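You operate a simulated robot arm through the tools that you are given. There is no shell and no other tool.

The job below is to be done with a simulated robot arm. You get a single attempt, and the scene is never put back.

## Task
Grease the detent track under its cover.
Fine: load the yellow brush at the tin, cover the whole track, brush back where it stood, cover shut. Set down upright: yellow grease brush. A coat counts when it lies all over at full strength: go over it till it gets no stronger.
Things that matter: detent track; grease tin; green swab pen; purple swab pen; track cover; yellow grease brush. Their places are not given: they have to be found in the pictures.

The check looks at the end state, three seconds after you hand in, the way a careful person would. Anything else that was tipped, shoved, dropped, spilled or broken makes it a failure. Lids that push on must go on centred and level and be pressed home; caps that screw on are set level and turned clockwise until they are tight.

## Robot
A 6-joint arm with a two-finger parallel gripper, fixed in place. Base frame: the origin is on the floor under the middle of its stand, x ahead of it, y to its left, z up; the work surface is at about z = 0.82. Readings come in m, rad, newtons and seconds.
With the tool pointing down near the work surface it reaches from about 0.34 to 0.76 m from the base axis. Its first joint turns from -1.152 to 1.152 rad. Payload 2.45 kg.
The tool frame sits at the grasp point between the pads (the TCP): z along the fingers, y along the line on which they close. The tips reach 0.024 m beyond it. Largest opening 0.068 m; finger width 0.017, thickness 0.01; the body of the gripper, 0.04 by 0.07 m, starts 0.041 m behind the TCP.
Orientation is told as [roll, pitch, yaw] about the base's x, y, z axes, in that order, counted from this pose: with the fingers straight down and closing along the base's y, the tool's x points along the base's -x, its y along +y and its z along -z.

## Interface
- The arm moves only by the tool apply_moves. Its argument "motion" is one flat list of numbers, 6 for each row, row after row: the shift along the tool's x, y, z in m, then the turn, a rotation vector about the tool's x, y, z in rad. In form: [tx, ty, tz, wx, wy, wz, tx, ty, tz, wx, wy, wz, ...]. A call has 1 to 20 rows; each row shifts and turns the commanded pose from where the row before left it, along the tool's axes as they then stand. "claw" is the finger opening in m, from 0 to 0.068, set as the call begins (left out, the last holds). Rows are played at 5 a second. More than 0.05 m and 0.15 rad between two rows, or a gripper value outside its range, and nothing of the call is played. A pose out of reach is approached as far as the arm can. The call stops where the force on the tool passes 90 N (or 10 N more than at its start, if that is more) or the arm is blocked; 0.2 s more then pass. The fingers move at their own pace (about 0.108 m/s each) and stop on an object; they squeeze with about 28 N. The grip force told is the motor's: it shows also when the fingers shut on nothing. Time passes only in rows, and 0.2 s behind the last, so rows that do not move let the fingers close. It gives the time, the measured TCP pose, the force on the tool (base axes), the opening and the grip force at its end, in the units of the frame above (readings bear some noise), with the torque about the TCP (base axes, N m) and any sound that the robot's microphone picked up, and new pictures: "pictures" is both (left out), scene, wrist or none.
- Cameras (640 x 400 px; columns grow to the right, rows downward): "scene" is fixed at [0.1615, 0.3989, 1.4512]; the picture's right is [-0.76, -0.65, 0.00], its down [-0.39, 0.47, -0.79] and it looks along [0.51, -0.60, -0.61] (base axes); focal length 318 px, centre (320, 200). "wrist" rides on the gripper at [0.084, 0.011, -0.075] in the tool frame; the picture's right is [-0.13, 0.99, 0.00], its down [-0.60, -0.08, -0.79] and it looks along [-0.79, -0.10, 0.61] (tool axes); focal length 251 px, centre (320, 200).
- point_at(camera, pixels): there is no depth. For up to 12 entries [column, row, z] of the newest picture of that camera ("zoom" is the newest enlarged one), the place [x, y] in the base frame at which the ray of that pixel passes the height z, good to about 0.002 m, but the place of the scene camera against the robot may be out by one fixed shift of up to 0.025 m in any direction. No time passes.
- close_up(camera, box): a new picture of the part [left, top, right, bottom] of that camera's present view, enlarged. No time passes.
- finish_job(): hands the job in; it is judged then, once.

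Unless the task says otherwise, let go and move clear before handing in.

The tools are called after "Call:" as a command line: name --argument value ..., lists and objects as JSON in quotes. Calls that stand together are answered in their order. apply_moves: Moves the arm, as the interface text tells. Its arguments: {"type":"object","properties":{"motion":{"type":"array"},"claw":{"type":"number"},"pictures":{"type":"string","enum":["both","scene","wrist","none"]}},"required":["motion"]} The other tools are called the same way: point_at (camera, pixels) gives the place at which the rays of pixels pass given heights; close_up (camera, box) takes an enlarged picture of a part of a camera's view; finish_job () hands the job in.

At the start:

```text
time_s: 0.0
position: [0.4929, 0.0974, 1.2397]
tcp_rot: [0.0, -0.001, 0.001]
contact_force: [-0.2, 0.1, -0.2]
wrist_torque: [-0.03, -0.01, 0.0]
gripper_width: 0.0682
grasp_force: 0.1
```

scene: 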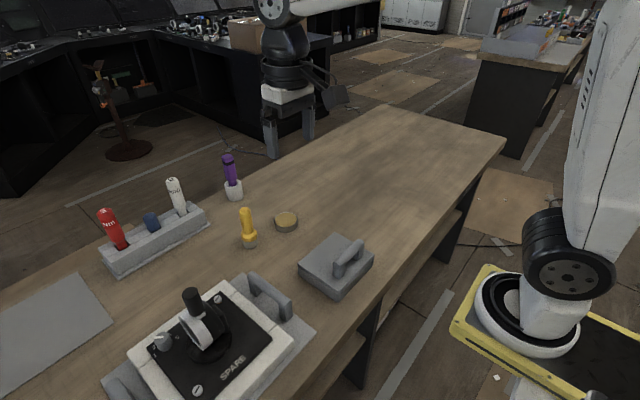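
wrist: 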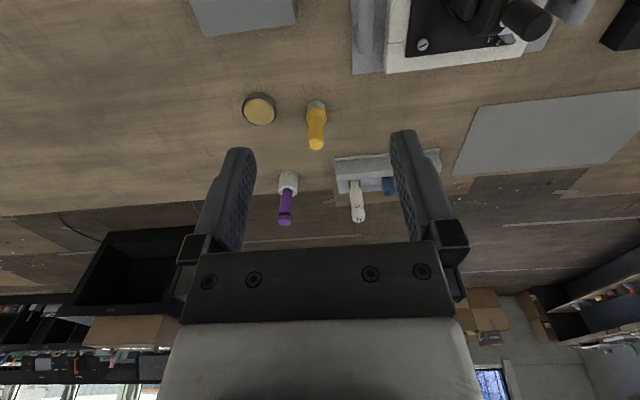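

The scene picture shows a yellow brush near (247,228), a tin near (286,222), a grey cover with a handle near (336,264), and a purple pen near (230,178). I'll enlarge these areas before moving.

Call:
close_up --camera "scene" --box '[200, 140, 400, 310]'

Call:
close_up --camera "scene" --box '[80, 240, 320, 400]'

Call:
close_up --camera "scene" --box '[80, 140, 270, 280]'

Call:
close_up --camera "wrist" --box '[180, 0, 460, 240]'

Call:
point_at --camera "scene" --pixels '[[249, 244, 0.82], [286, 224, 0.83], [336, 268, 0.85], [234, 194, 0.82], [348, 258, 0.9], [179, 212, 0.86]]'

Call:
point_at --camera "wrist" --pixels '[[316, 104, 0.82], [259, 109, 0.83], [245, 15, 0.83], [288, 178, 0.82]]'

```text
2.35 times, centred on (300, 225) of scene
```

zoom: 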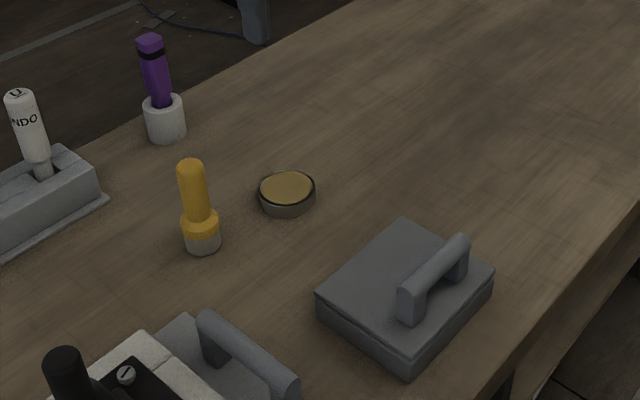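

```text
2.50 times, centred on (200, 320) of scene
```

zoom: 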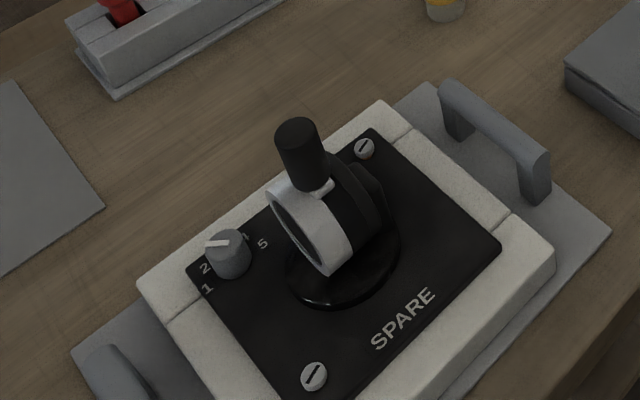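

```text
2.86 times, centred on (175, 210) of scene
```

zoom: 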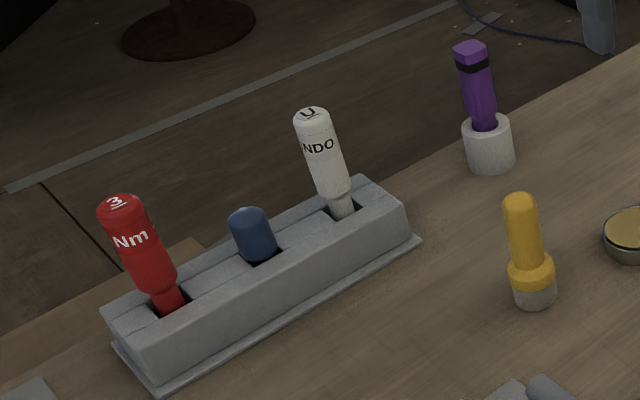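

```text
1.67 times, centred on (320, 120) of wrist
```

zoom: 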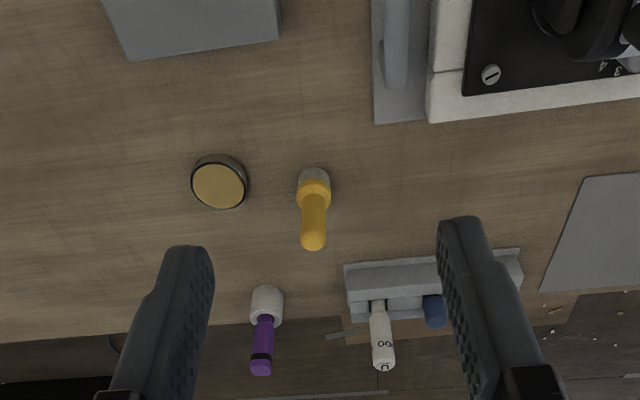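

```text
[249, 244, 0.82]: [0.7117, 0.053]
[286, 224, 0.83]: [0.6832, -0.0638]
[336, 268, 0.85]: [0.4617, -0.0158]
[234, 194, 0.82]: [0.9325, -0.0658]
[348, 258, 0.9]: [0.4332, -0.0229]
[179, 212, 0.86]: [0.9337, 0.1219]
```

```text
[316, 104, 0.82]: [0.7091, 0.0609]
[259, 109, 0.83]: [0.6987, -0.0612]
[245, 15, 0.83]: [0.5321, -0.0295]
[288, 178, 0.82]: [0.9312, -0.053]
```

The wrist view puts the brush at about (0.709,0.061) and the tin at about (0.699,-0.061). The grey cover, around (0.46,-0.02), has its handle on the side near the robot. I'll shift over and tilt the tool so the wrist camera looks down on the cover.

Call:
apply_moves --motion '[0.015, -0.04, 0, 0, 0, 0, 0.015, -0.04, 0, 0, 0, 0, 0.015, -0.04, 0, 0, 0, 0, 0, 0, 0, 0, 0.15, 0, 0, 0, 0, 0, 0.15, 0, 0, 0, 0, 0, 0.15, 0, 0, 0, 0, 0, 0.15, 0]' --claw 0.068

```text
time_s: 1.6
position: [0.4471, -0.0224, 1.2395]
tcp_rot: [0.0, 0.602, -0.002]
contact_force: [0.2, -0.4, 0.4]
wrist_torque: [0.0, -0.01, 0.01]
gripper_width: 0.068
grasp_force: 0.0
```

scene: 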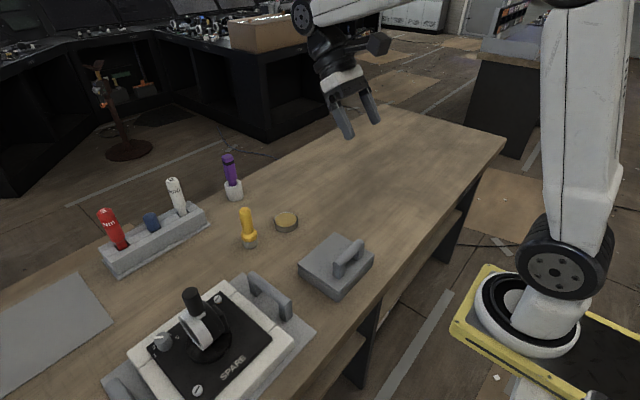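
wrist: 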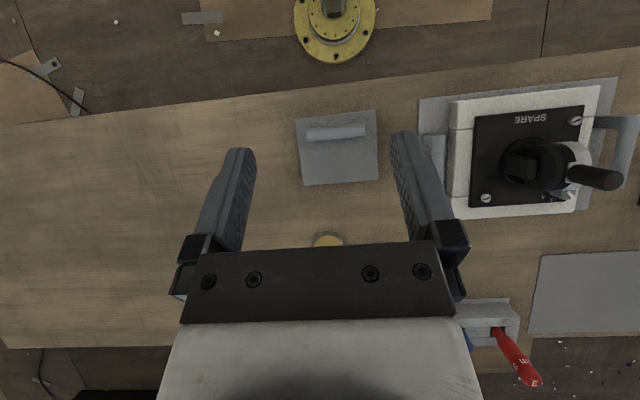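

Call:
close_up --camera "wrist" --box '[270, 90, 410, 200]'

Call:
point_at --camera "wrist" --pixels '[[295, 118, 0.86], [376, 111, 0.86], [302, 185, 0.86], [378, 180, 0.86], [306, 134, 0.9], [365, 130, 0.9], [328, 238, 0.835]]'

Call:
close_up --camera "scene" --box '[280, 220, 390, 305]'

```text
3.64 times, centred on (340, 145) of wrist
```

zoom: 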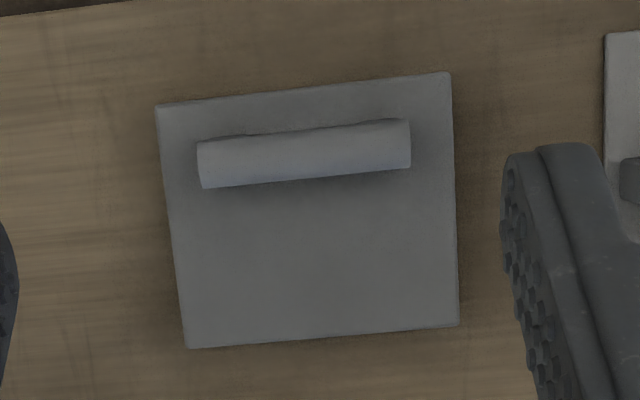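

```text
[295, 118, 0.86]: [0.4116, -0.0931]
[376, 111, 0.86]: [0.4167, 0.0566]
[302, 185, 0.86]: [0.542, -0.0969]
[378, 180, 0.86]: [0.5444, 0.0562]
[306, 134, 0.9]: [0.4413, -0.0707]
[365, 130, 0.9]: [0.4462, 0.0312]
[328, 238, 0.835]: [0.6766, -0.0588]
```

```text
4.71 times, centred on (335, 262) of scene
```

zoom: 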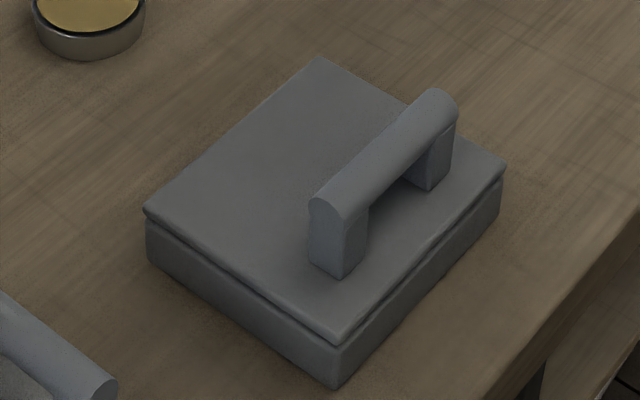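

The cover spans x 0.41–0.54 and y -0.095–0.056 in the wrist view. Its bar handle runs along y at x≈0.443, so a hinge on the far side is likely. Next I'll look at the brush and tin from closer.

Call:
apply_moves --motion '[0, 0, 0, 0, -0.15, 0, 0, 0, 0, 0, -0.15, 0, 0, 0, 0, 0, -0.15, 0, 0, 0, 0, 0, -0.15, 0, -0.02, 0.012, 0.038, 0, 0, 0, -0.02, 0.012, 0.038, 0, 0, 0, -0.02, 0.012, 0.038, 0, 0, 0, -0.02, 0.012, 0.038, 0, 0, 0, -0.02, 0.012, 0.038, 0, 0, 0]'

```text
time_s: 3.6
position: [0.5484, 0.037, 1.0503]
tcp_rot: [-0.001, -0.001, 0.0]
contact_force: [0.3, 0.3, 0.2]
wrist_torque: [0.01, 0.01, 0.01]
gripper_width: 0.0679
grasp_force: 0.0
```

scene: 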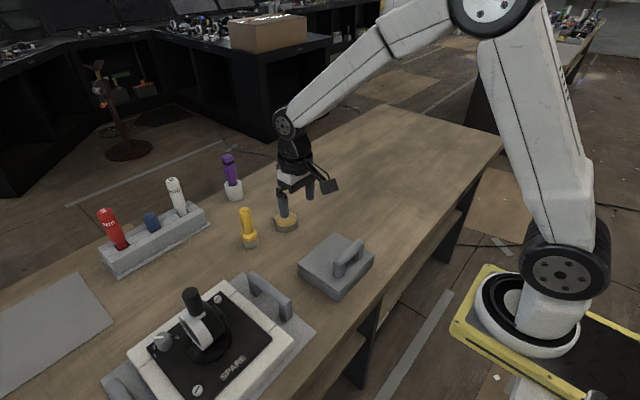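
wrist: 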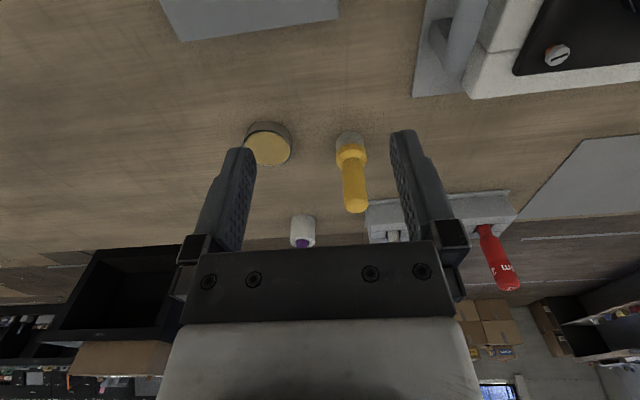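

Call:
close_up --camera "wrist" --box '[225, 100, 405, 225]'

Call:
point_at --camera "wrist" --pixels '[[349, 134, 0.82], [351, 150, 0.845], [355, 207, 0.9], [268, 126, 0.82], [269, 149, 0.84], [303, 218, 0.82]]'

Call:
close_up --camera "scene" --box '[215, 195, 310, 260]'

```text
3.20 times, centred on (315, 162) of wrist
```

zoom: 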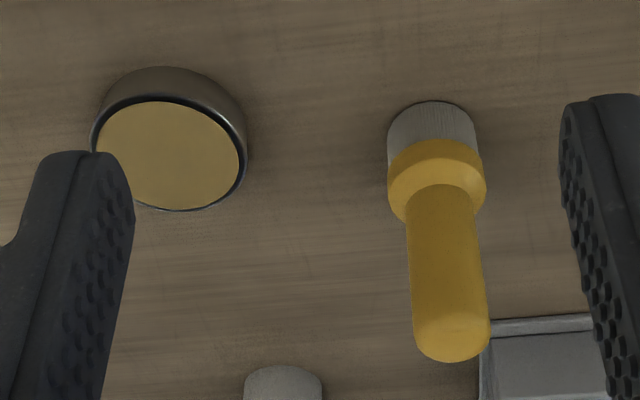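

```text
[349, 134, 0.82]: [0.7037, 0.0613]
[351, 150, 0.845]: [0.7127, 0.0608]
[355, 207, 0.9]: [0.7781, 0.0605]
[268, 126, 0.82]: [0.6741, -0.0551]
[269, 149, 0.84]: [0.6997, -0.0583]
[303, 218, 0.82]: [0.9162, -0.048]
```

```text
6.15 times, centred on (262, 228) of scene
```

zoom: 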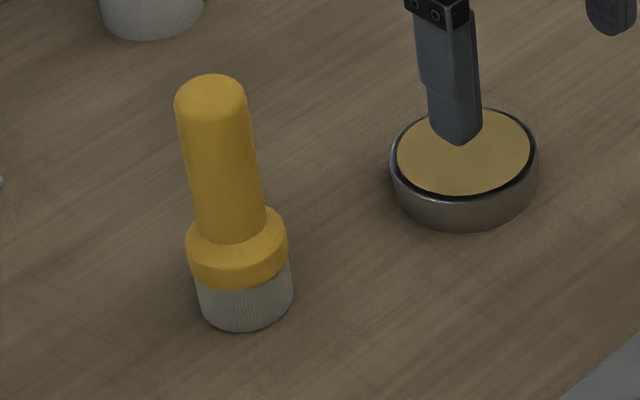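

The brush stands free on its grey bristle head: about 0.125 m tall, handle about 0.032 m thick, bristles about 0.042 m. The tin, about 0.068 m across, is near (0.698,-0.058). Next I'll view the cover's handle and far edge from a lower angle.

Call:
apply_moves --motion '[0.037, -0.0143, 0.0125, 0, 0, 0, 0.037, -0.0143, 0.0125, 0, 0, 0, 0.037, -0.0143, 0.0125, 0, 0, 0, 0.037, -0.0143, 0.0125, 0, 0, 0]'

```text
time_s: 4.6
position: [0.3999, -0.019, 1.0002]
tcp_rot: [0.001, -0.001, -0.002]
contact_force: [-0.2, 0.5, -0.2]
wrist_torque: [0.01, 0.02, -0.02]
gripper_width: 0.0677
grasp_force: 0.0
```

scene: 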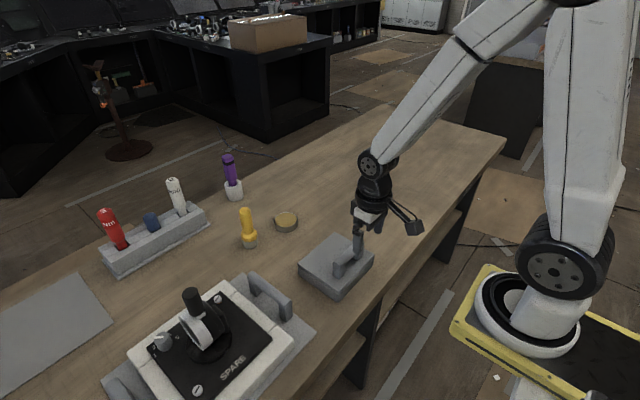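
wrist: 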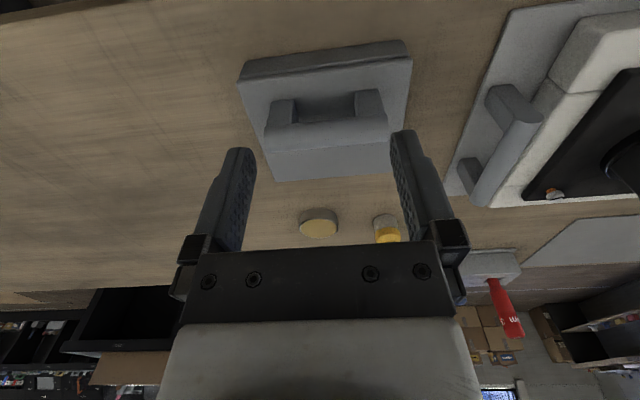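

Call:
close_up --camera "wrist" --box '[225, 30, 425, 190]'

Call:
point_at --camera "wrist" --pixels '[[238, 82, 0.848], [413, 58, 0.848], [275, 181, 0.848], [403, 171, 0.848], [242, 62, 0.82], [405, 40, 0.82], [276, 101, 0.849], [371, 90, 0.849], [262, 138, 0.885], [391, 125, 0.885]]'

```text
2.50 times, centred on (325, 110) of wrist
```

zoom: 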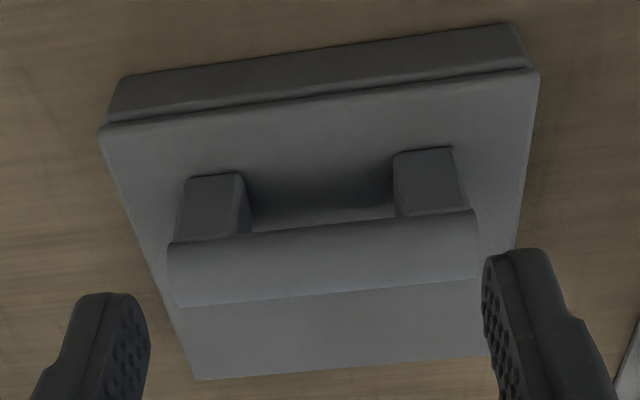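

```text
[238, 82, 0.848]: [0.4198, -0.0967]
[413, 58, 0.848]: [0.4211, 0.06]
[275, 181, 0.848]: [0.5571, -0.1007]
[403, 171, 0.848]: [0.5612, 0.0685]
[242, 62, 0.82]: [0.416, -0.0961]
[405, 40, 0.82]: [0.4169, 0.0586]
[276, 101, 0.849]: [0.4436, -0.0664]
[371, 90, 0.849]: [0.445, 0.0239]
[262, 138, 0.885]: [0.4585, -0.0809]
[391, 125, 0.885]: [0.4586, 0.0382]
```

The lid top is at about z=0.86, its back edge at x≈0.542, and the bar's centre at roughly (0.444,-0.02, ~0.90). I'll turn the gripper a quarter turn over the bar, so it closes along x, and look at the bar end-on.

Call:
apply_moves --motion '[0, 0, -0.02, 0, 0, -0.1428, 0, 0, -0.02, 0, 0, -0.1428, 0, 0, 0, 0, 0, -0.1428, 0, 0, 0, 0, 0, -0.1428, 0, 0, 0, 0, 0, -0.1428, 0, 0, 0, 0, 0, -0.1428, 0, 0, 0, 0, 0, -0.1428, 0, 0, 0, 0, 0, -0.1428, 0, 0, 0, 0, 0, -0.1428, 0, 0, 0, 0, 0, -0.1428, 0, 0, 0, 0, 0, -0.1428, 0, -0.044, 0, 0, 0, 0]'

```text
time_s: 7.2
position: [0.4451, -0.0177, 1.0391]
tcp_rot: [0.0, 0.0, 1.574]
contact_force: [-0.6, 0.3, -0.3]
wrist_torque: [0.02, -0.02, -0.03]
gripper_width: 0.0678
grasp_force: 0.1
```

scene: 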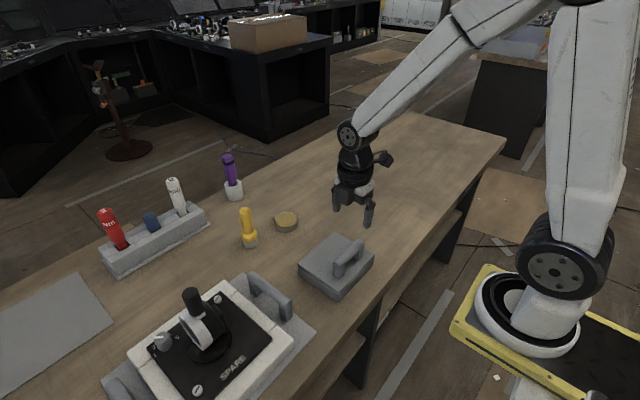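
wrist: 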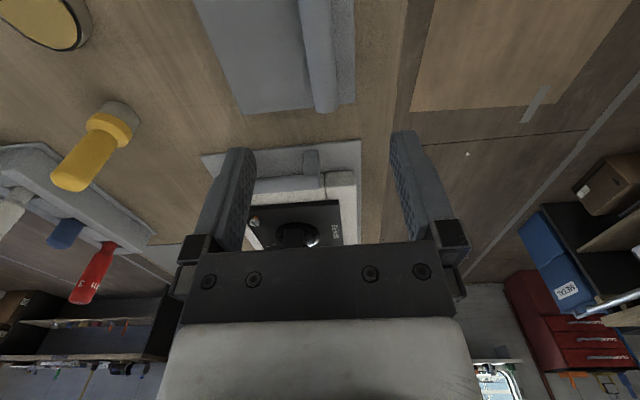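

Call:
close_up --camera "wrist" --box '[200, 0, 420, 140]'

Call:
point_at --camera "wrist" --pixels '[[314, 113, 0.9], [338, 112, 0.9], [300, 0, 0.9], [329, 0, 0.9], [235, 116, 0.86], [355, 102, 0.86], [195, 0, 0.86], [354, 0, 0.86], [354, 50, 0.86]]'

```text
2.86 times, centred on (310, 70) of wrist
```

zoom: 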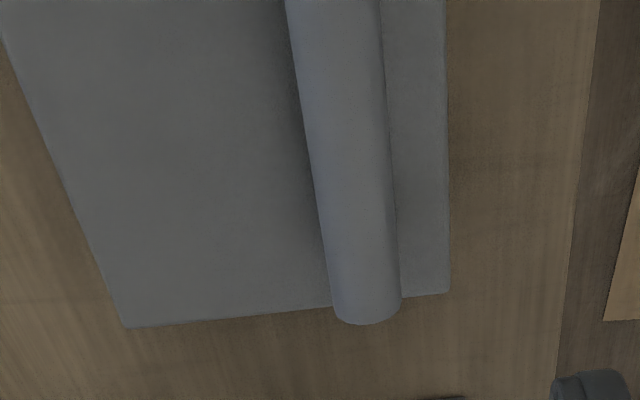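

```text
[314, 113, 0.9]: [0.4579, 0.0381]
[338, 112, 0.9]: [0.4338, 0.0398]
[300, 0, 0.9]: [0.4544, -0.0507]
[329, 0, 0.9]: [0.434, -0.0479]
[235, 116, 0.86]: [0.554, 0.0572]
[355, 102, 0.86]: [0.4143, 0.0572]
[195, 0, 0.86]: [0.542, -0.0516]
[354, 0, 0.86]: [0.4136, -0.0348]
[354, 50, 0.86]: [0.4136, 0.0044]
```

The bar is 0.022 m thick, centred at x≈0.445, right under the gripper. Opening a hinged lid may need a large tilt, so I'll rehearse that tilt in free air first.

Call:
apply_moves --motion '[0, -0.049, -0.005, 0, 0, 0, 0, -0.049, -0.005, 0, 0, 0, 0, -0.049, -0.005, 0, 0, 0, 0, 0, 0, -0.15, 0, 0, 0, 0, 0, -0.15, 0, 0, 0, 0, 0, -0.15, 0, 0, 0, 0, 0, -0.15, 0, 0, 0, 0, 0, -0.15, 0, 0, 0, 0, 0, -0.15, 0, 0, 0, 0, 0, -0.15, 0, 0, 0, 0, 0, -0.15, 0, 0, 0, 0, 0, -0.15, 0, 0, 0, 0, 0, -0.15, 0, 0]'

```text
time_s: 10.0
position: [0.4216, -0.0175, 0.9801]
tcp_rot: [1.496, 0.001, 1.571]
contact_force: [0.3, -1.0, -0.1]
wrist_torque: [0.01, -0.03, -0.04]
gripper_width: 0.0681
grasp_force: 0.2
out of reach, approached as far as the arm can: row 9, 10, 11, 12, 13
```

scene: 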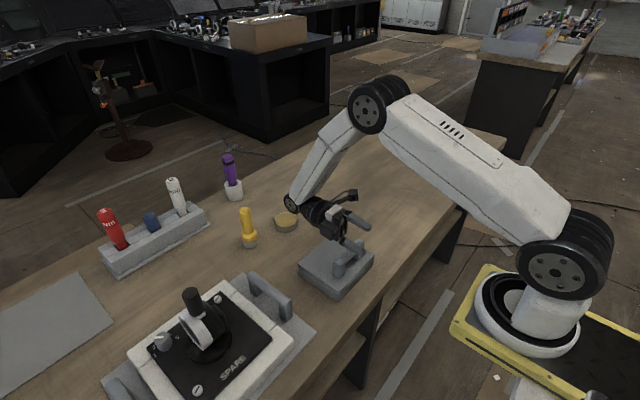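
wrist: 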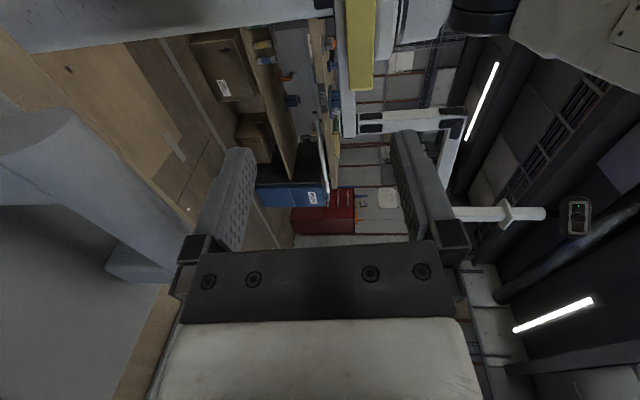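

The tilt itself is possible, but past about 0.9 rad the reach falls short at that distance. I'll rotate back, then test the lid by lifting it gently.

Call:
apply_moves --motion '[0, 0, 0, 0.15, 0, 0, 0, 0, 0, 0.15, 0, 0, 0, 0, 0, 0.15, 0, 0, 0, 0, 0, 0.15, 0, 0, 0, 0, 0, 0.15, 0, 0, 0, 0, 0, 0.15, 0, 0, 0, 0, 0, 0.15, 0, 0, 0, 0, 0, 0.15, 0, 0, 0, 0, 0, 0.15, 0, 0, 0, 0, 0, 0.15, 0, 0]' --pictures "wrist"

```text
time_s: 12.2
position: [0.4237, -0.0166, 0.981]
tcp_rot: [-0.004, 0.0, 1.571]
contact_force: [-1.0, -0.6, 0.1]
wrist_torque: [-0.02, -0.01, 0.03]
gripper_width: 0.0678
grasp_force: 0.0
```

wrist: 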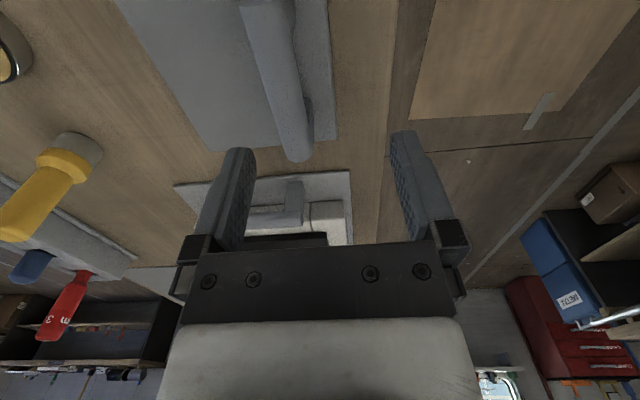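

The commanded pose resets to what was reached. I'll centre on the bar and come down to just above its top to check that the fingers straddle it.

Call:
apply_moves --motion '[0, -0.0215, 0, 0, 0, 0, 0, 0, 0.025, 0, 0, 0, 0, 0, 0.025, 0, 0, 0]'

```text
time_s: 13.0
position: [0.4447, -0.0162, 0.9292]
tcp_rot: [0.002, 0.0, 1.571]
contact_force: [0.3, -0.4, 0.5]
wrist_torque: [-0.02, -0.04, -0.02]
gripper_width: 0.0679
grasp_force: 0.0
```

scene: 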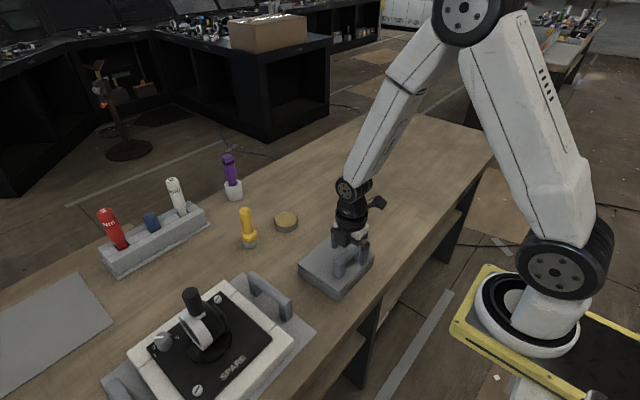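
wrist: 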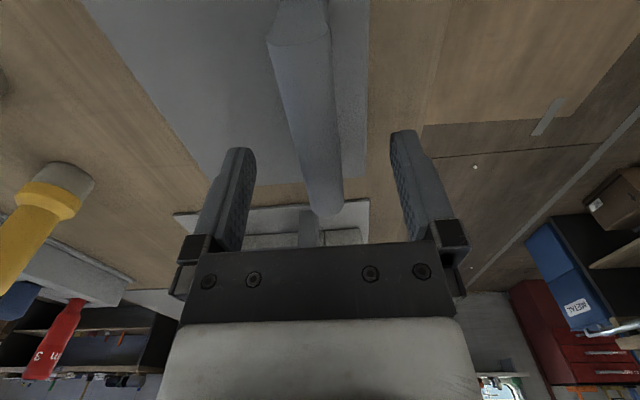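

The bar sits between the fingers, with its top at about z=0.915. I'll lower 24 mm and close on it.

Call:
apply_moves --motion '[0, 0, 0.012, 0, 0, 0, 0, 0, 0.012, 0, 0, 0]' --pictures "none"

Call:
apply_moves --motion '[0, 0, 0, 0, 0, 0, 0, 0, 0, 0, 0, 0, 0, 0, 0, 0, 0, 0]' --claw 0.0

```text
time_s: 13.6
position: [0.444, -0.0174, 0.9043]
tcp_rot: [-0.002, 0.001, 1.571]
contact_force: [0.3, 0.5, -0.6]
wrist_torque: [-0.01, 0.01, -0.01]
gripper_width: 0.0681
grasp_force: 0.2
```

```text
time_s: 14.4
position: [0.445, -0.0168, 0.9046]
tcp_rot: [-0.003, 0.001, 1.57]
contact_force: [4.6, -0.2, -5.1]
wrist_torque: [0.01, 0.08, 0.01]
gripper_width: 0.0215
grasp_force: 38.4
```

scene: 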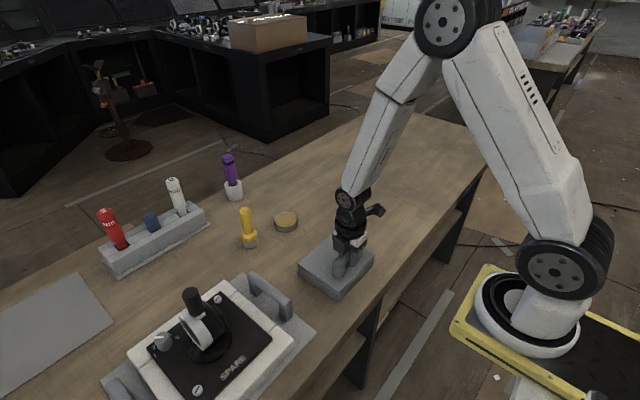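
wrist: 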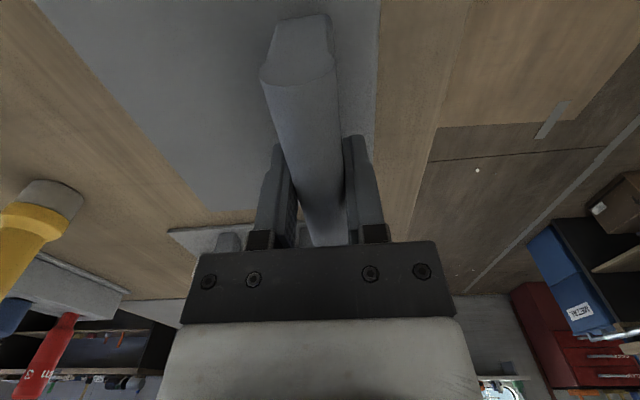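

The gripper holds the bar at 21.5 mm. I'll lift along a small arc, 0.1 rad about the assumed far hinge, and read the force.

Call:
apply_moves --motion '[0, -0.0048, -0.01, -0.1, 0, 0, 0, 0, 0, 0, 0, 0]'

```text
time_s: 15.0
position: [0.4504, -0.017, 0.9158]
tcp_rot: [0.097, 0.0, 1.57]
contact_force: [13.6, -0.1, -11.1]
wrist_torque: [0.21, 0.2, 0.02]
gripper_width: 0.0213
grasp_force: 38.3
```

scene: 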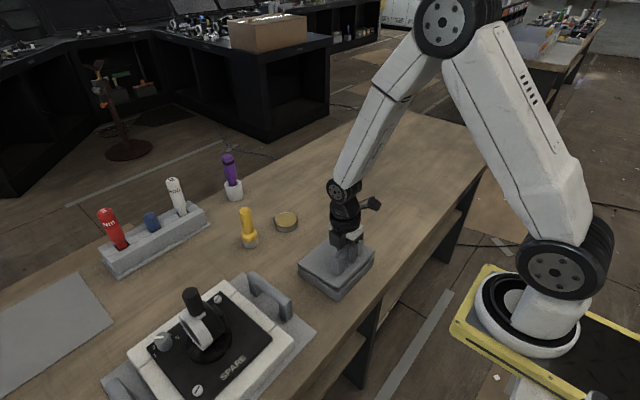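
wrist: 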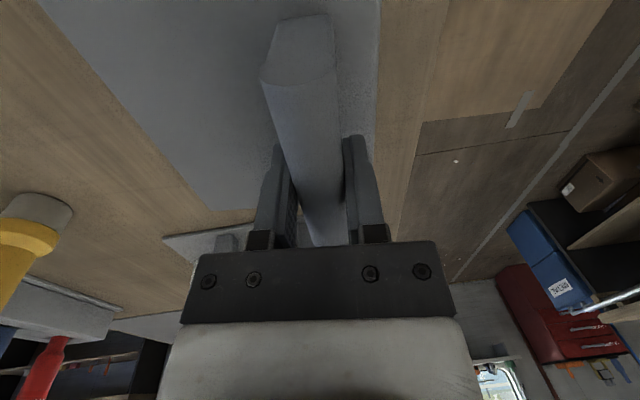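

Call:
close_up --camera "scene" --box '[285, 220, 395, 305]'

```text
4.71 times, centred on (340, 262) of scene
```

zoom: 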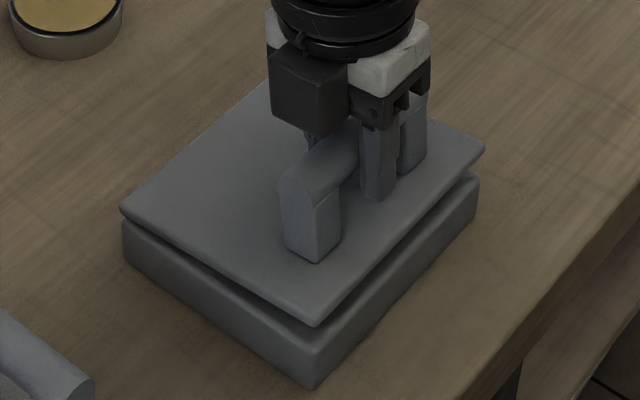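

The lid is lifting and its far edge stays down, so it's hinged there. The +13.6 N in x suggests the hinge axis is a bit lower than I assumed, so I'll continue with an adjusted arc.

Call:
apply_moves --motion '[0, -0.007, -0.0097, -0.1, 0, 0, 0, -0.007, -0.0097, -0.1, 0, 0, 0, 0, 0, 0, 0, 0]'

```text
time_s: 15.8
position: [0.4629, -0.0156, 0.9324]
tcp_rot: [0.312, 0.001, 1.568]
contact_force: [-25.8, -0.4, 18.9]
wrist_torque: [0.17, 0.26, -0.09]
gripper_width: 0.0213
grasp_force: 37.9
```

scene: 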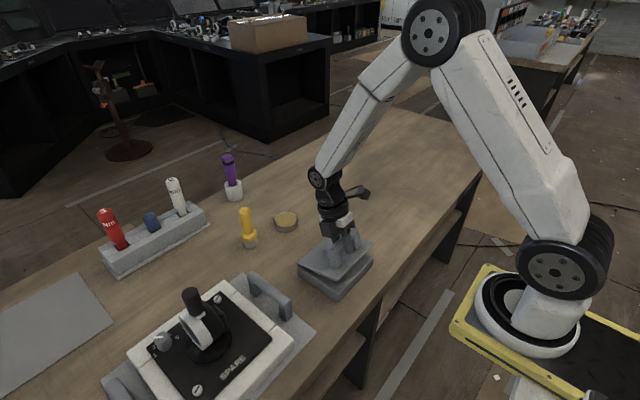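
wrist: 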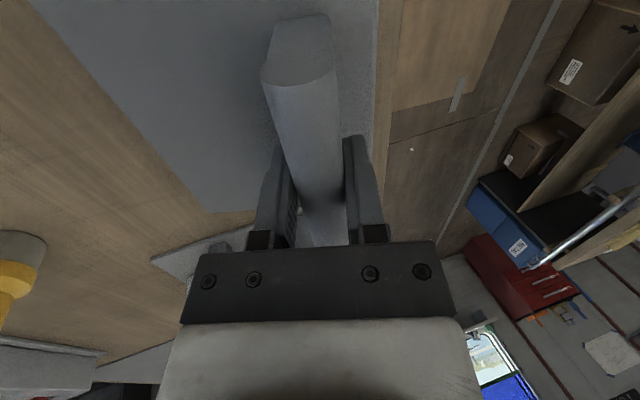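

Now the force is (-25.8, +18.9), which pushes away from the hinge, so I'm slightly inside the arc. I'll keep going with the hinge taken at about (0.543, 0.865).

Call:
apply_moves --motion '[0, -0.0027, -0.0086, -0.09, 0, 0, 0, 0, 0, 0, 0, 0]' --pictures "none"

```text
time_s: 16.4
position: [0.4699, -0.0163, 0.941]
tcp_rot: [0.392, 0.002, 1.572]
contact_force: [-18.7, -4.5, 14.6]
wrist_torque: [0.28, 0.27, -0.12]
gripper_width: 0.0213
grasp_force: 38.6
```

Call:
apply_moves --motion '[0, -0.0023, -0.0082, -0.1, 0, 0, 0, 0, 0, 0, 0, 0]' --pictures "scene"

```text
time_s: 17.0
position: [0.4778, -0.0164, 0.9479]
tcp_rot: [0.486, 0.0, 1.57]
contact_force: [-4.5, -0.2, 9.5]
wrist_torque: [-0.02, -0.3, 0.0]
gripper_width: 0.0214
grasp_force: 38.5
```

scene: 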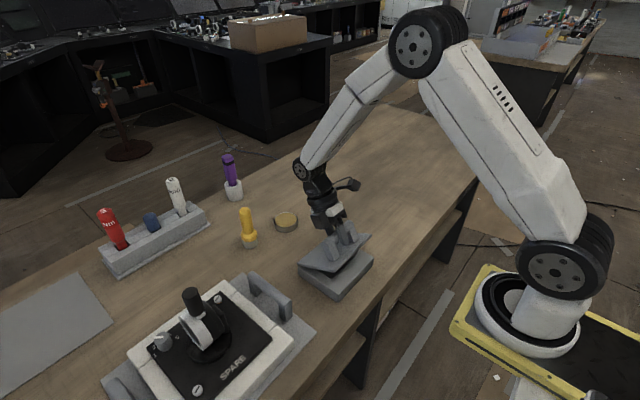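

The force is down to about 10 N at 0.486 rad. A circle through the low-force points puts the hinge at about (0.549,0.860) with a radius of 0.113. I'll continue three steps along it.

Call:
apply_moves --motion '[0, -0.005, -0.0101, -0.1, 0, 0, 0, -0.005, -0.0101, -0.1, 0, 0, 0, -0.005, -0.0101, -0.1, 0, 0, 0, 0, 0, 0, 0, 0]'

```text
time_s: 18.0
position: [0.5063, -0.0162, 0.9633]
tcp_rot: [0.793, -0.001, 1.57]
contact_force: [-8.2, 3.0, 11.2]
wrist_torque: [0.16, 0.17, -0.12]
gripper_width: 0.0214
grasp_force: 38.5
```

scene: 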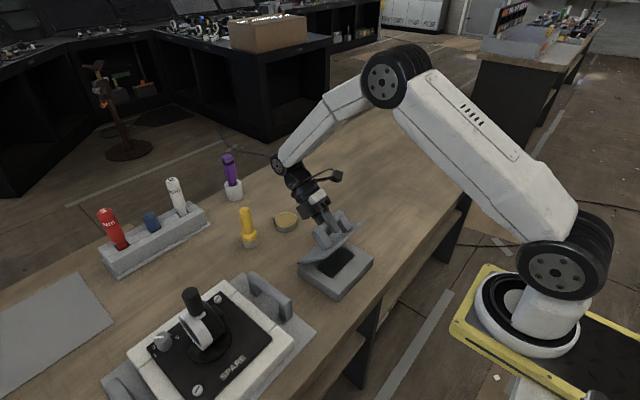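
wrist: 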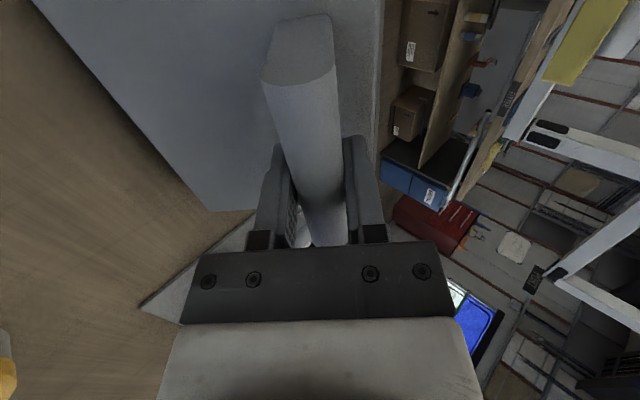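

Call:
apply_moves --motion '[0, -0.005, -0.0101, -0.1, 0, 0, 0, -0.005, -0.0101, -0.1, 0, 0, 0, 0, 0, 0, 0, 0]' --pictures "scene"

```text
time_s: 18.8
position: [0.5275, -0.0161, 0.9687]
tcp_rot: [0.99, 0.0, 1.573]
contact_force: [-0.4, 4.7, -11.7]
wrist_torque: [0.09, 0.21, -0.19]
gripper_width: 0.0214
grasp_force: 38.9
```

scene: 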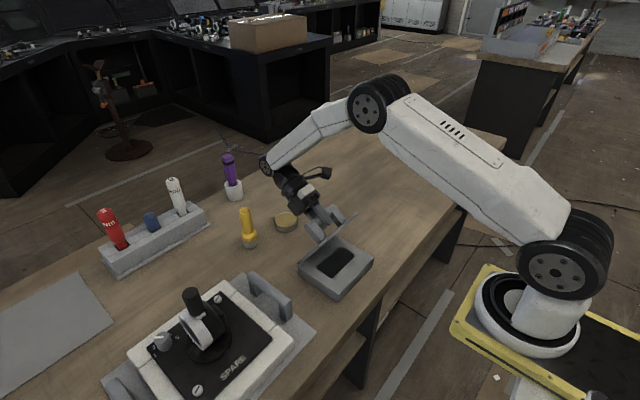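

Call:
close_up --camera "scene" --box '[260, 195, 400, 305]'

Call:
apply_moves --motion '[0, -0.005, -0.0101, -0.1, 0, 0, 0, 0, 0, 0, 0, 0]' --pictures "none"

```text
3.64 times, centred on (330, 250) of scene
```

zoom: 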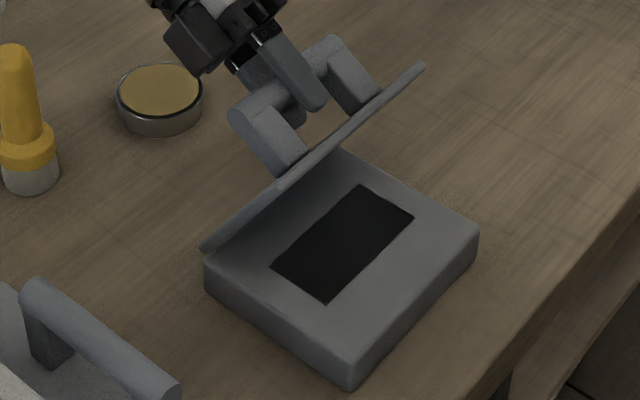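

```text
time_s: 19.4
position: [0.5384, -0.0155, 0.97]
tcp_rot: [1.09, 0.001, 1.57]
contact_force: [0.3, 2.4, -24.3]
wrist_torque: [0.12, 0.09, -0.17]
gripper_width: 0.0215
grasp_force: 38.6
```

The lid is open to about 62°, and the dark track patch shows inside the base. The bar pulls down slightly, so I'll nudge toward the hinge and continue.

Call:
apply_moves --motion '[0, -0.0069, -0.01, -0.1, 0, 0, 0, 0, 0, 0, 0, 0]' --pictures "scene"

```text
time_s: 20.0
position: [0.5249, -0.0178, 0.968]
tcp_rot: [1.19, 0.002, 1.572]
contact_force: [-6.3, -3.9, 44.5]
wrist_torque: [0.03, -0.17, 0.1]
gripper_width: 0.0215
grasp_force: 38.5
out of reach, approached as far as the arm can: row 1
```

scene: 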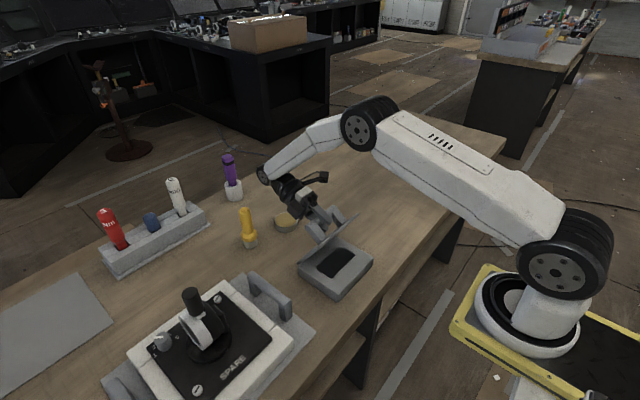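

The reach ended at 1.19 rad tilt, and the bar slipped by turning in the grip, which is harmless. I'll use that and pivot the gripper back about the bar to a smaller tilt while holding the lid where it is.

Call:
apply_moves --motion '[0, 0.0019, -0.0007, 0.1, 0, 0, 0, 0, 0, 0.1, 0, 0, 0, 0, 0, 0, 0, 0]' --pictures "none"

```text
time_s: 20.8
position: [0.5231, -0.0163, 0.9688]
tcp_rot: [1.0, 0.0, 1.57]
contact_force: [-12.2, -2.7, 41.1]
wrist_torque: [-0.2, 0.25, 0.35]
gripper_width: 0.0212
grasp_force: 38.7
```

Call:
apply_moves --motion '[0, 0.0017, -0.0011, 0.1, 0, 0, 0, 0, 0, 0.1, 0, 0, 0, 0, 0, 0, 0, 0]' --pictures "scene"

```text
time_s: 21.6
position: [0.5221, -0.0171, 0.9687]
tcp_rot: [0.796, 0.0, 1.57]
contact_force: [-12.1, -5.3, 31.3]
wrist_torque: [0.1, 0.32, -0.09]
gripper_width: 0.0216
grasp_force: 38.2
```

scene: 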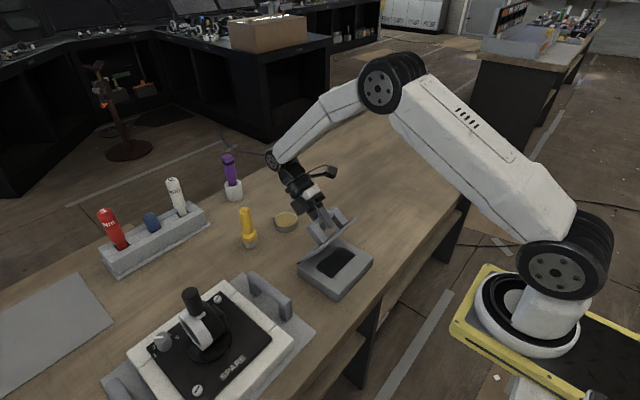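

Call:
apply_moves --motion '[0, 0.0011, -0.001, 0.1, 0, 0, 0, 0, 0, 0.1, 0, 0, 0, 0, 0, 0.1, 0, 0, 0, 0, 0, 0, 0, 0]' --pictures "none"

Call:
close_up --camera "scene" --box '[270, 180, 390, 290]'

```text
time_s: 22.6
position: [0.5234, -0.0168, 0.9676]
tcp_rot: [0.489, -0.002, 1.568]
contact_force: [-5.0, -0.3, 1.5]
wrist_torque: [-0.04, 0.34, 0.02]
gripper_width: 0.0212
grasp_force: 38.4
```

```text
3.64 times, centred on (330, 235) of scene
```

zoom: 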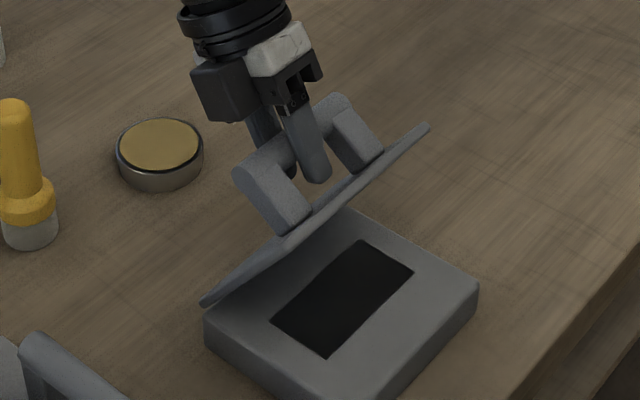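

The gripper is pivoted to 0.49 rad and the lid is holding at about 53° with almost no force. I'll pivot three more steps, then push on along the arc.

Call:
apply_moves --motion '[0, 0, 0, 0.1, 0, 0, 0, 0, 0, 0.1, 0, 0, 0, 0, 0, 0.1, 0, 0, 0, 0, 0, 0, 0, 0]' --pictures "none"

Call:
close_up --camera "scene" --box '[270, 180, 390, 290]'

```text
time_s: 23.6
position: [0.5242, -0.0172, 0.967]
tcp_rot: [0.188, 0.001, 1.573]
contact_force: [-5.1, 5.2, 3.6]
wrist_torque: [-0.04, 0.34, 0.02]
gripper_width: 0.0214
grasp_force: 37.9
```

```text
3.64 times, centred on (330, 235) of scene
```

zoom: 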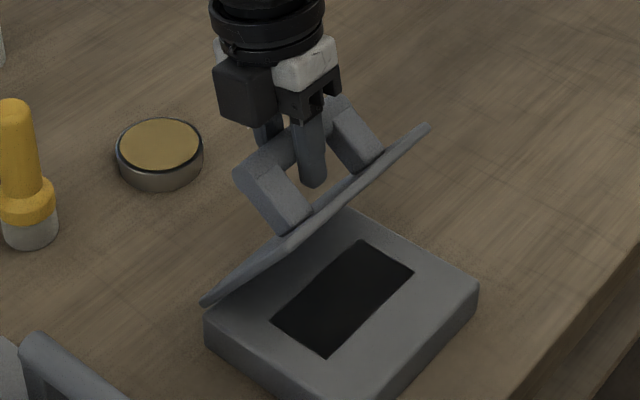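

Call:
apply_moves --motion '[0, -0.00995, -0.0033, -0.08, 0, 0, 0, -0.01, -0.0031, -0.08, 0, 0, 0, 0, 0, 0, 0, 0]' --pictures "none"

Call:
close_up --camera "scene" --box '[270, 180, 390, 290]'

```text
time_s: 24.4
position: [0.5467, -0.0166, 0.9703]
tcp_rot: [0.349, 0.001, 1.569]
contact_force: [-0.7, 10.7, 3.3]
wrist_torque: [0.29, 0.04, -0.08]
gripper_width: 0.0213
grasp_force: 38.0
```

```text
3.64 times, centred on (330, 235) of scene
```

zoom: 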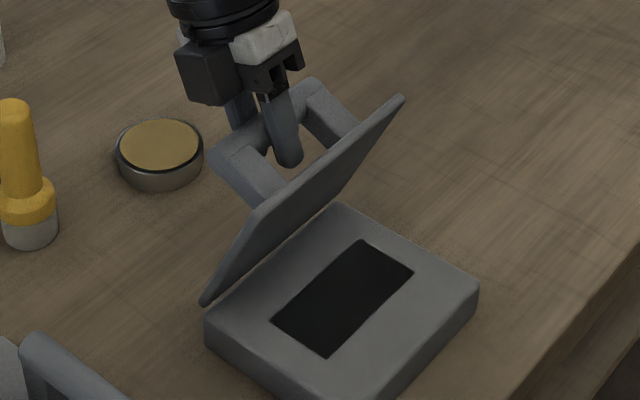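

The lid is now at about 65° with low force. I'll keep following the arc.

Call:
apply_moves --motion '[0, -0.0099, -0.0029, -0.08, 0, 0, 0, -0.0102, -0.0027, -0.08, 0, 0, 0, 0, 0, 0, 0, 0]' --pictures "none"

Call:
close_up --camera "scene" --box '[270, 180, 390, 290]'

```text
time_s: 25.2
position: [0.5659, -0.016, 0.9665]
tcp_rot: [0.508, -0.001, 1.571]
contact_force: [0.7, 14.5, 6.4]
wrist_torque: [0.12, 0.05, -0.02]
gripper_width: 0.0214
grasp_force: 38.3
```

```text
3.64 times, centred on (330, 235) of scene
```

zoom: 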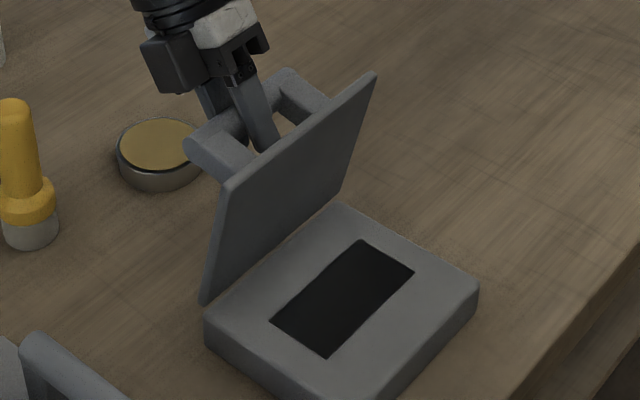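

Call:
apply_moves --motion '[0, -0.0102, -0.0025, -0.1, 0, 0, 0, -0.0102, -0.0023, -0.1, 0, 0, 0, 0, 0, 0, 0, 0]' --pictures "none"

Call:
close_up --camera "scene" --box '[270, 180, 390, 290]'

```text
time_s: 26.0
position: [0.5866, -0.0166, 0.9612]
tcp_rot: [0.71, 0.001, 1.571]
contact_force: [2.9, 12.6, 1.2]
wrist_torque: [0.19, -0.25, -0.19]
gripper_width: 0.0211
grasp_force: 38.8
```

```text
3.64 times, centred on (330, 235) of scene
```

zoom: 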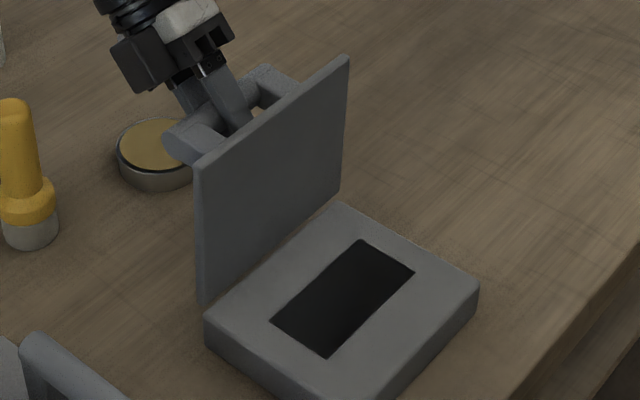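

The lid is almost vertical. Two more steps, with less tilt, take it past upright.

Call:
apply_moves --motion '[0, -0.0101, -0.0025, -0.05, 0, 0, 0, -0.0099, -0.0019, -0.05, 0, 0, 0, 0, 0, 0, 0, 0]' --pictures "none"

Call:
close_up --camera "scene" --box '[270, 180, 390, 290]'

```text
time_s: 26.8
position: [0.605, -0.0182, 0.9519]
tcp_rot: [0.808, 0.0, 1.571]
contact_force: [2.8, 9.9, 8.6]
wrist_torque: [-0.04, 0.26, 0.01]
gripper_width: 0.0214
grasp_force: 38.7
```

```text
3.64 times, centred on (330, 235) of scene
```

zoom: 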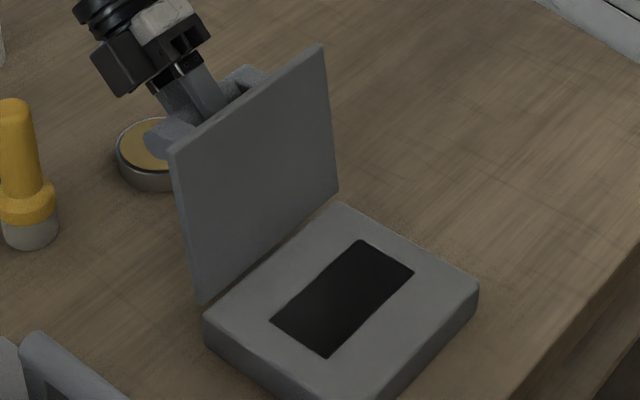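

Call:
apply_moves --motion '[0, -0.0107, -0.0016, 0, 0, 0, 0, 0, 0, 0, 0, 0]' --pictures "none"

Call:
close_up --camera "scene" --box '[270, 180, 390, 290]'

```text
time_s: 27.4
position: [0.6117, -0.0161, 0.9454]
tcp_rot: [0.808, -0.001, 1.571]
contact_force: [5.2, 7.8, 9.1]
wrist_torque: [-0.09, 0.24, 0.14]
gripper_width: 0.0213
grasp_force: 38.5
```

```text
3.64 times, centred on (330, 235) of scene
```

zoom: 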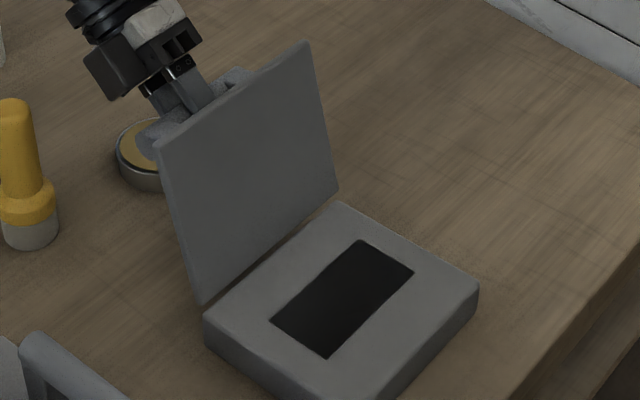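

Past vertical with no stop yet. I'll go a bit further, then open the fingers slightly to see whether the lid stays.

Call:
apply_moves --motion '[0, -0.0107, -0.0006, 0, 0, 0, 0, 0, 0, 0, 0, 0]' --pictures "none"

Call:
close_up --camera "scene" --box '[270, 180, 390, 290]'

```text
time_s: 28.0
position: [0.6149, -0.0164, 0.9434]
tcp_rot: [0.834, -0.001, 1.569]
contact_force: [-62.5, 8.6, 49.7]
wrist_torque: [-0.31, -0.39, 0.25]
gripper_width: 0.0229
grasp_force: 39.1
```

```text
3.64 times, centred on (330, 235) of scene
```

zoom: 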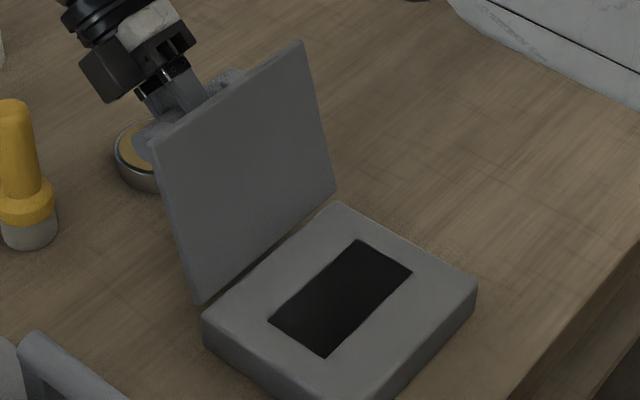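

That's the stop at about 107°: the force rose to 80 N. I'll back off at once to relieve it.

Call:
apply_moves --motion '[0, 0.006, 0, 0, 0, 0, 0, 0, 0, 0, 0, 0]' --pictures "none"

Call:
close_up --camera "scene" --box '[270, 180, 390, 290]'

```text
time_s: 28.6
position: [0.6133, -0.0161, 0.9423]
tcp_rot: [0.82, 0.002, 1.57]
contact_force: [-27.2, 7.2, 30.9]
wrist_torque: [-0.02, -0.04, 0.03]
gripper_width: 0.0215
grasp_force: 38.5
```

```text
3.64 times, centred on (330, 235) of scene
```

zoom: 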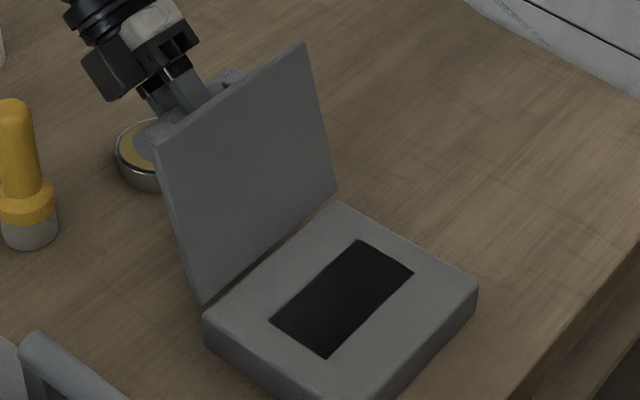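

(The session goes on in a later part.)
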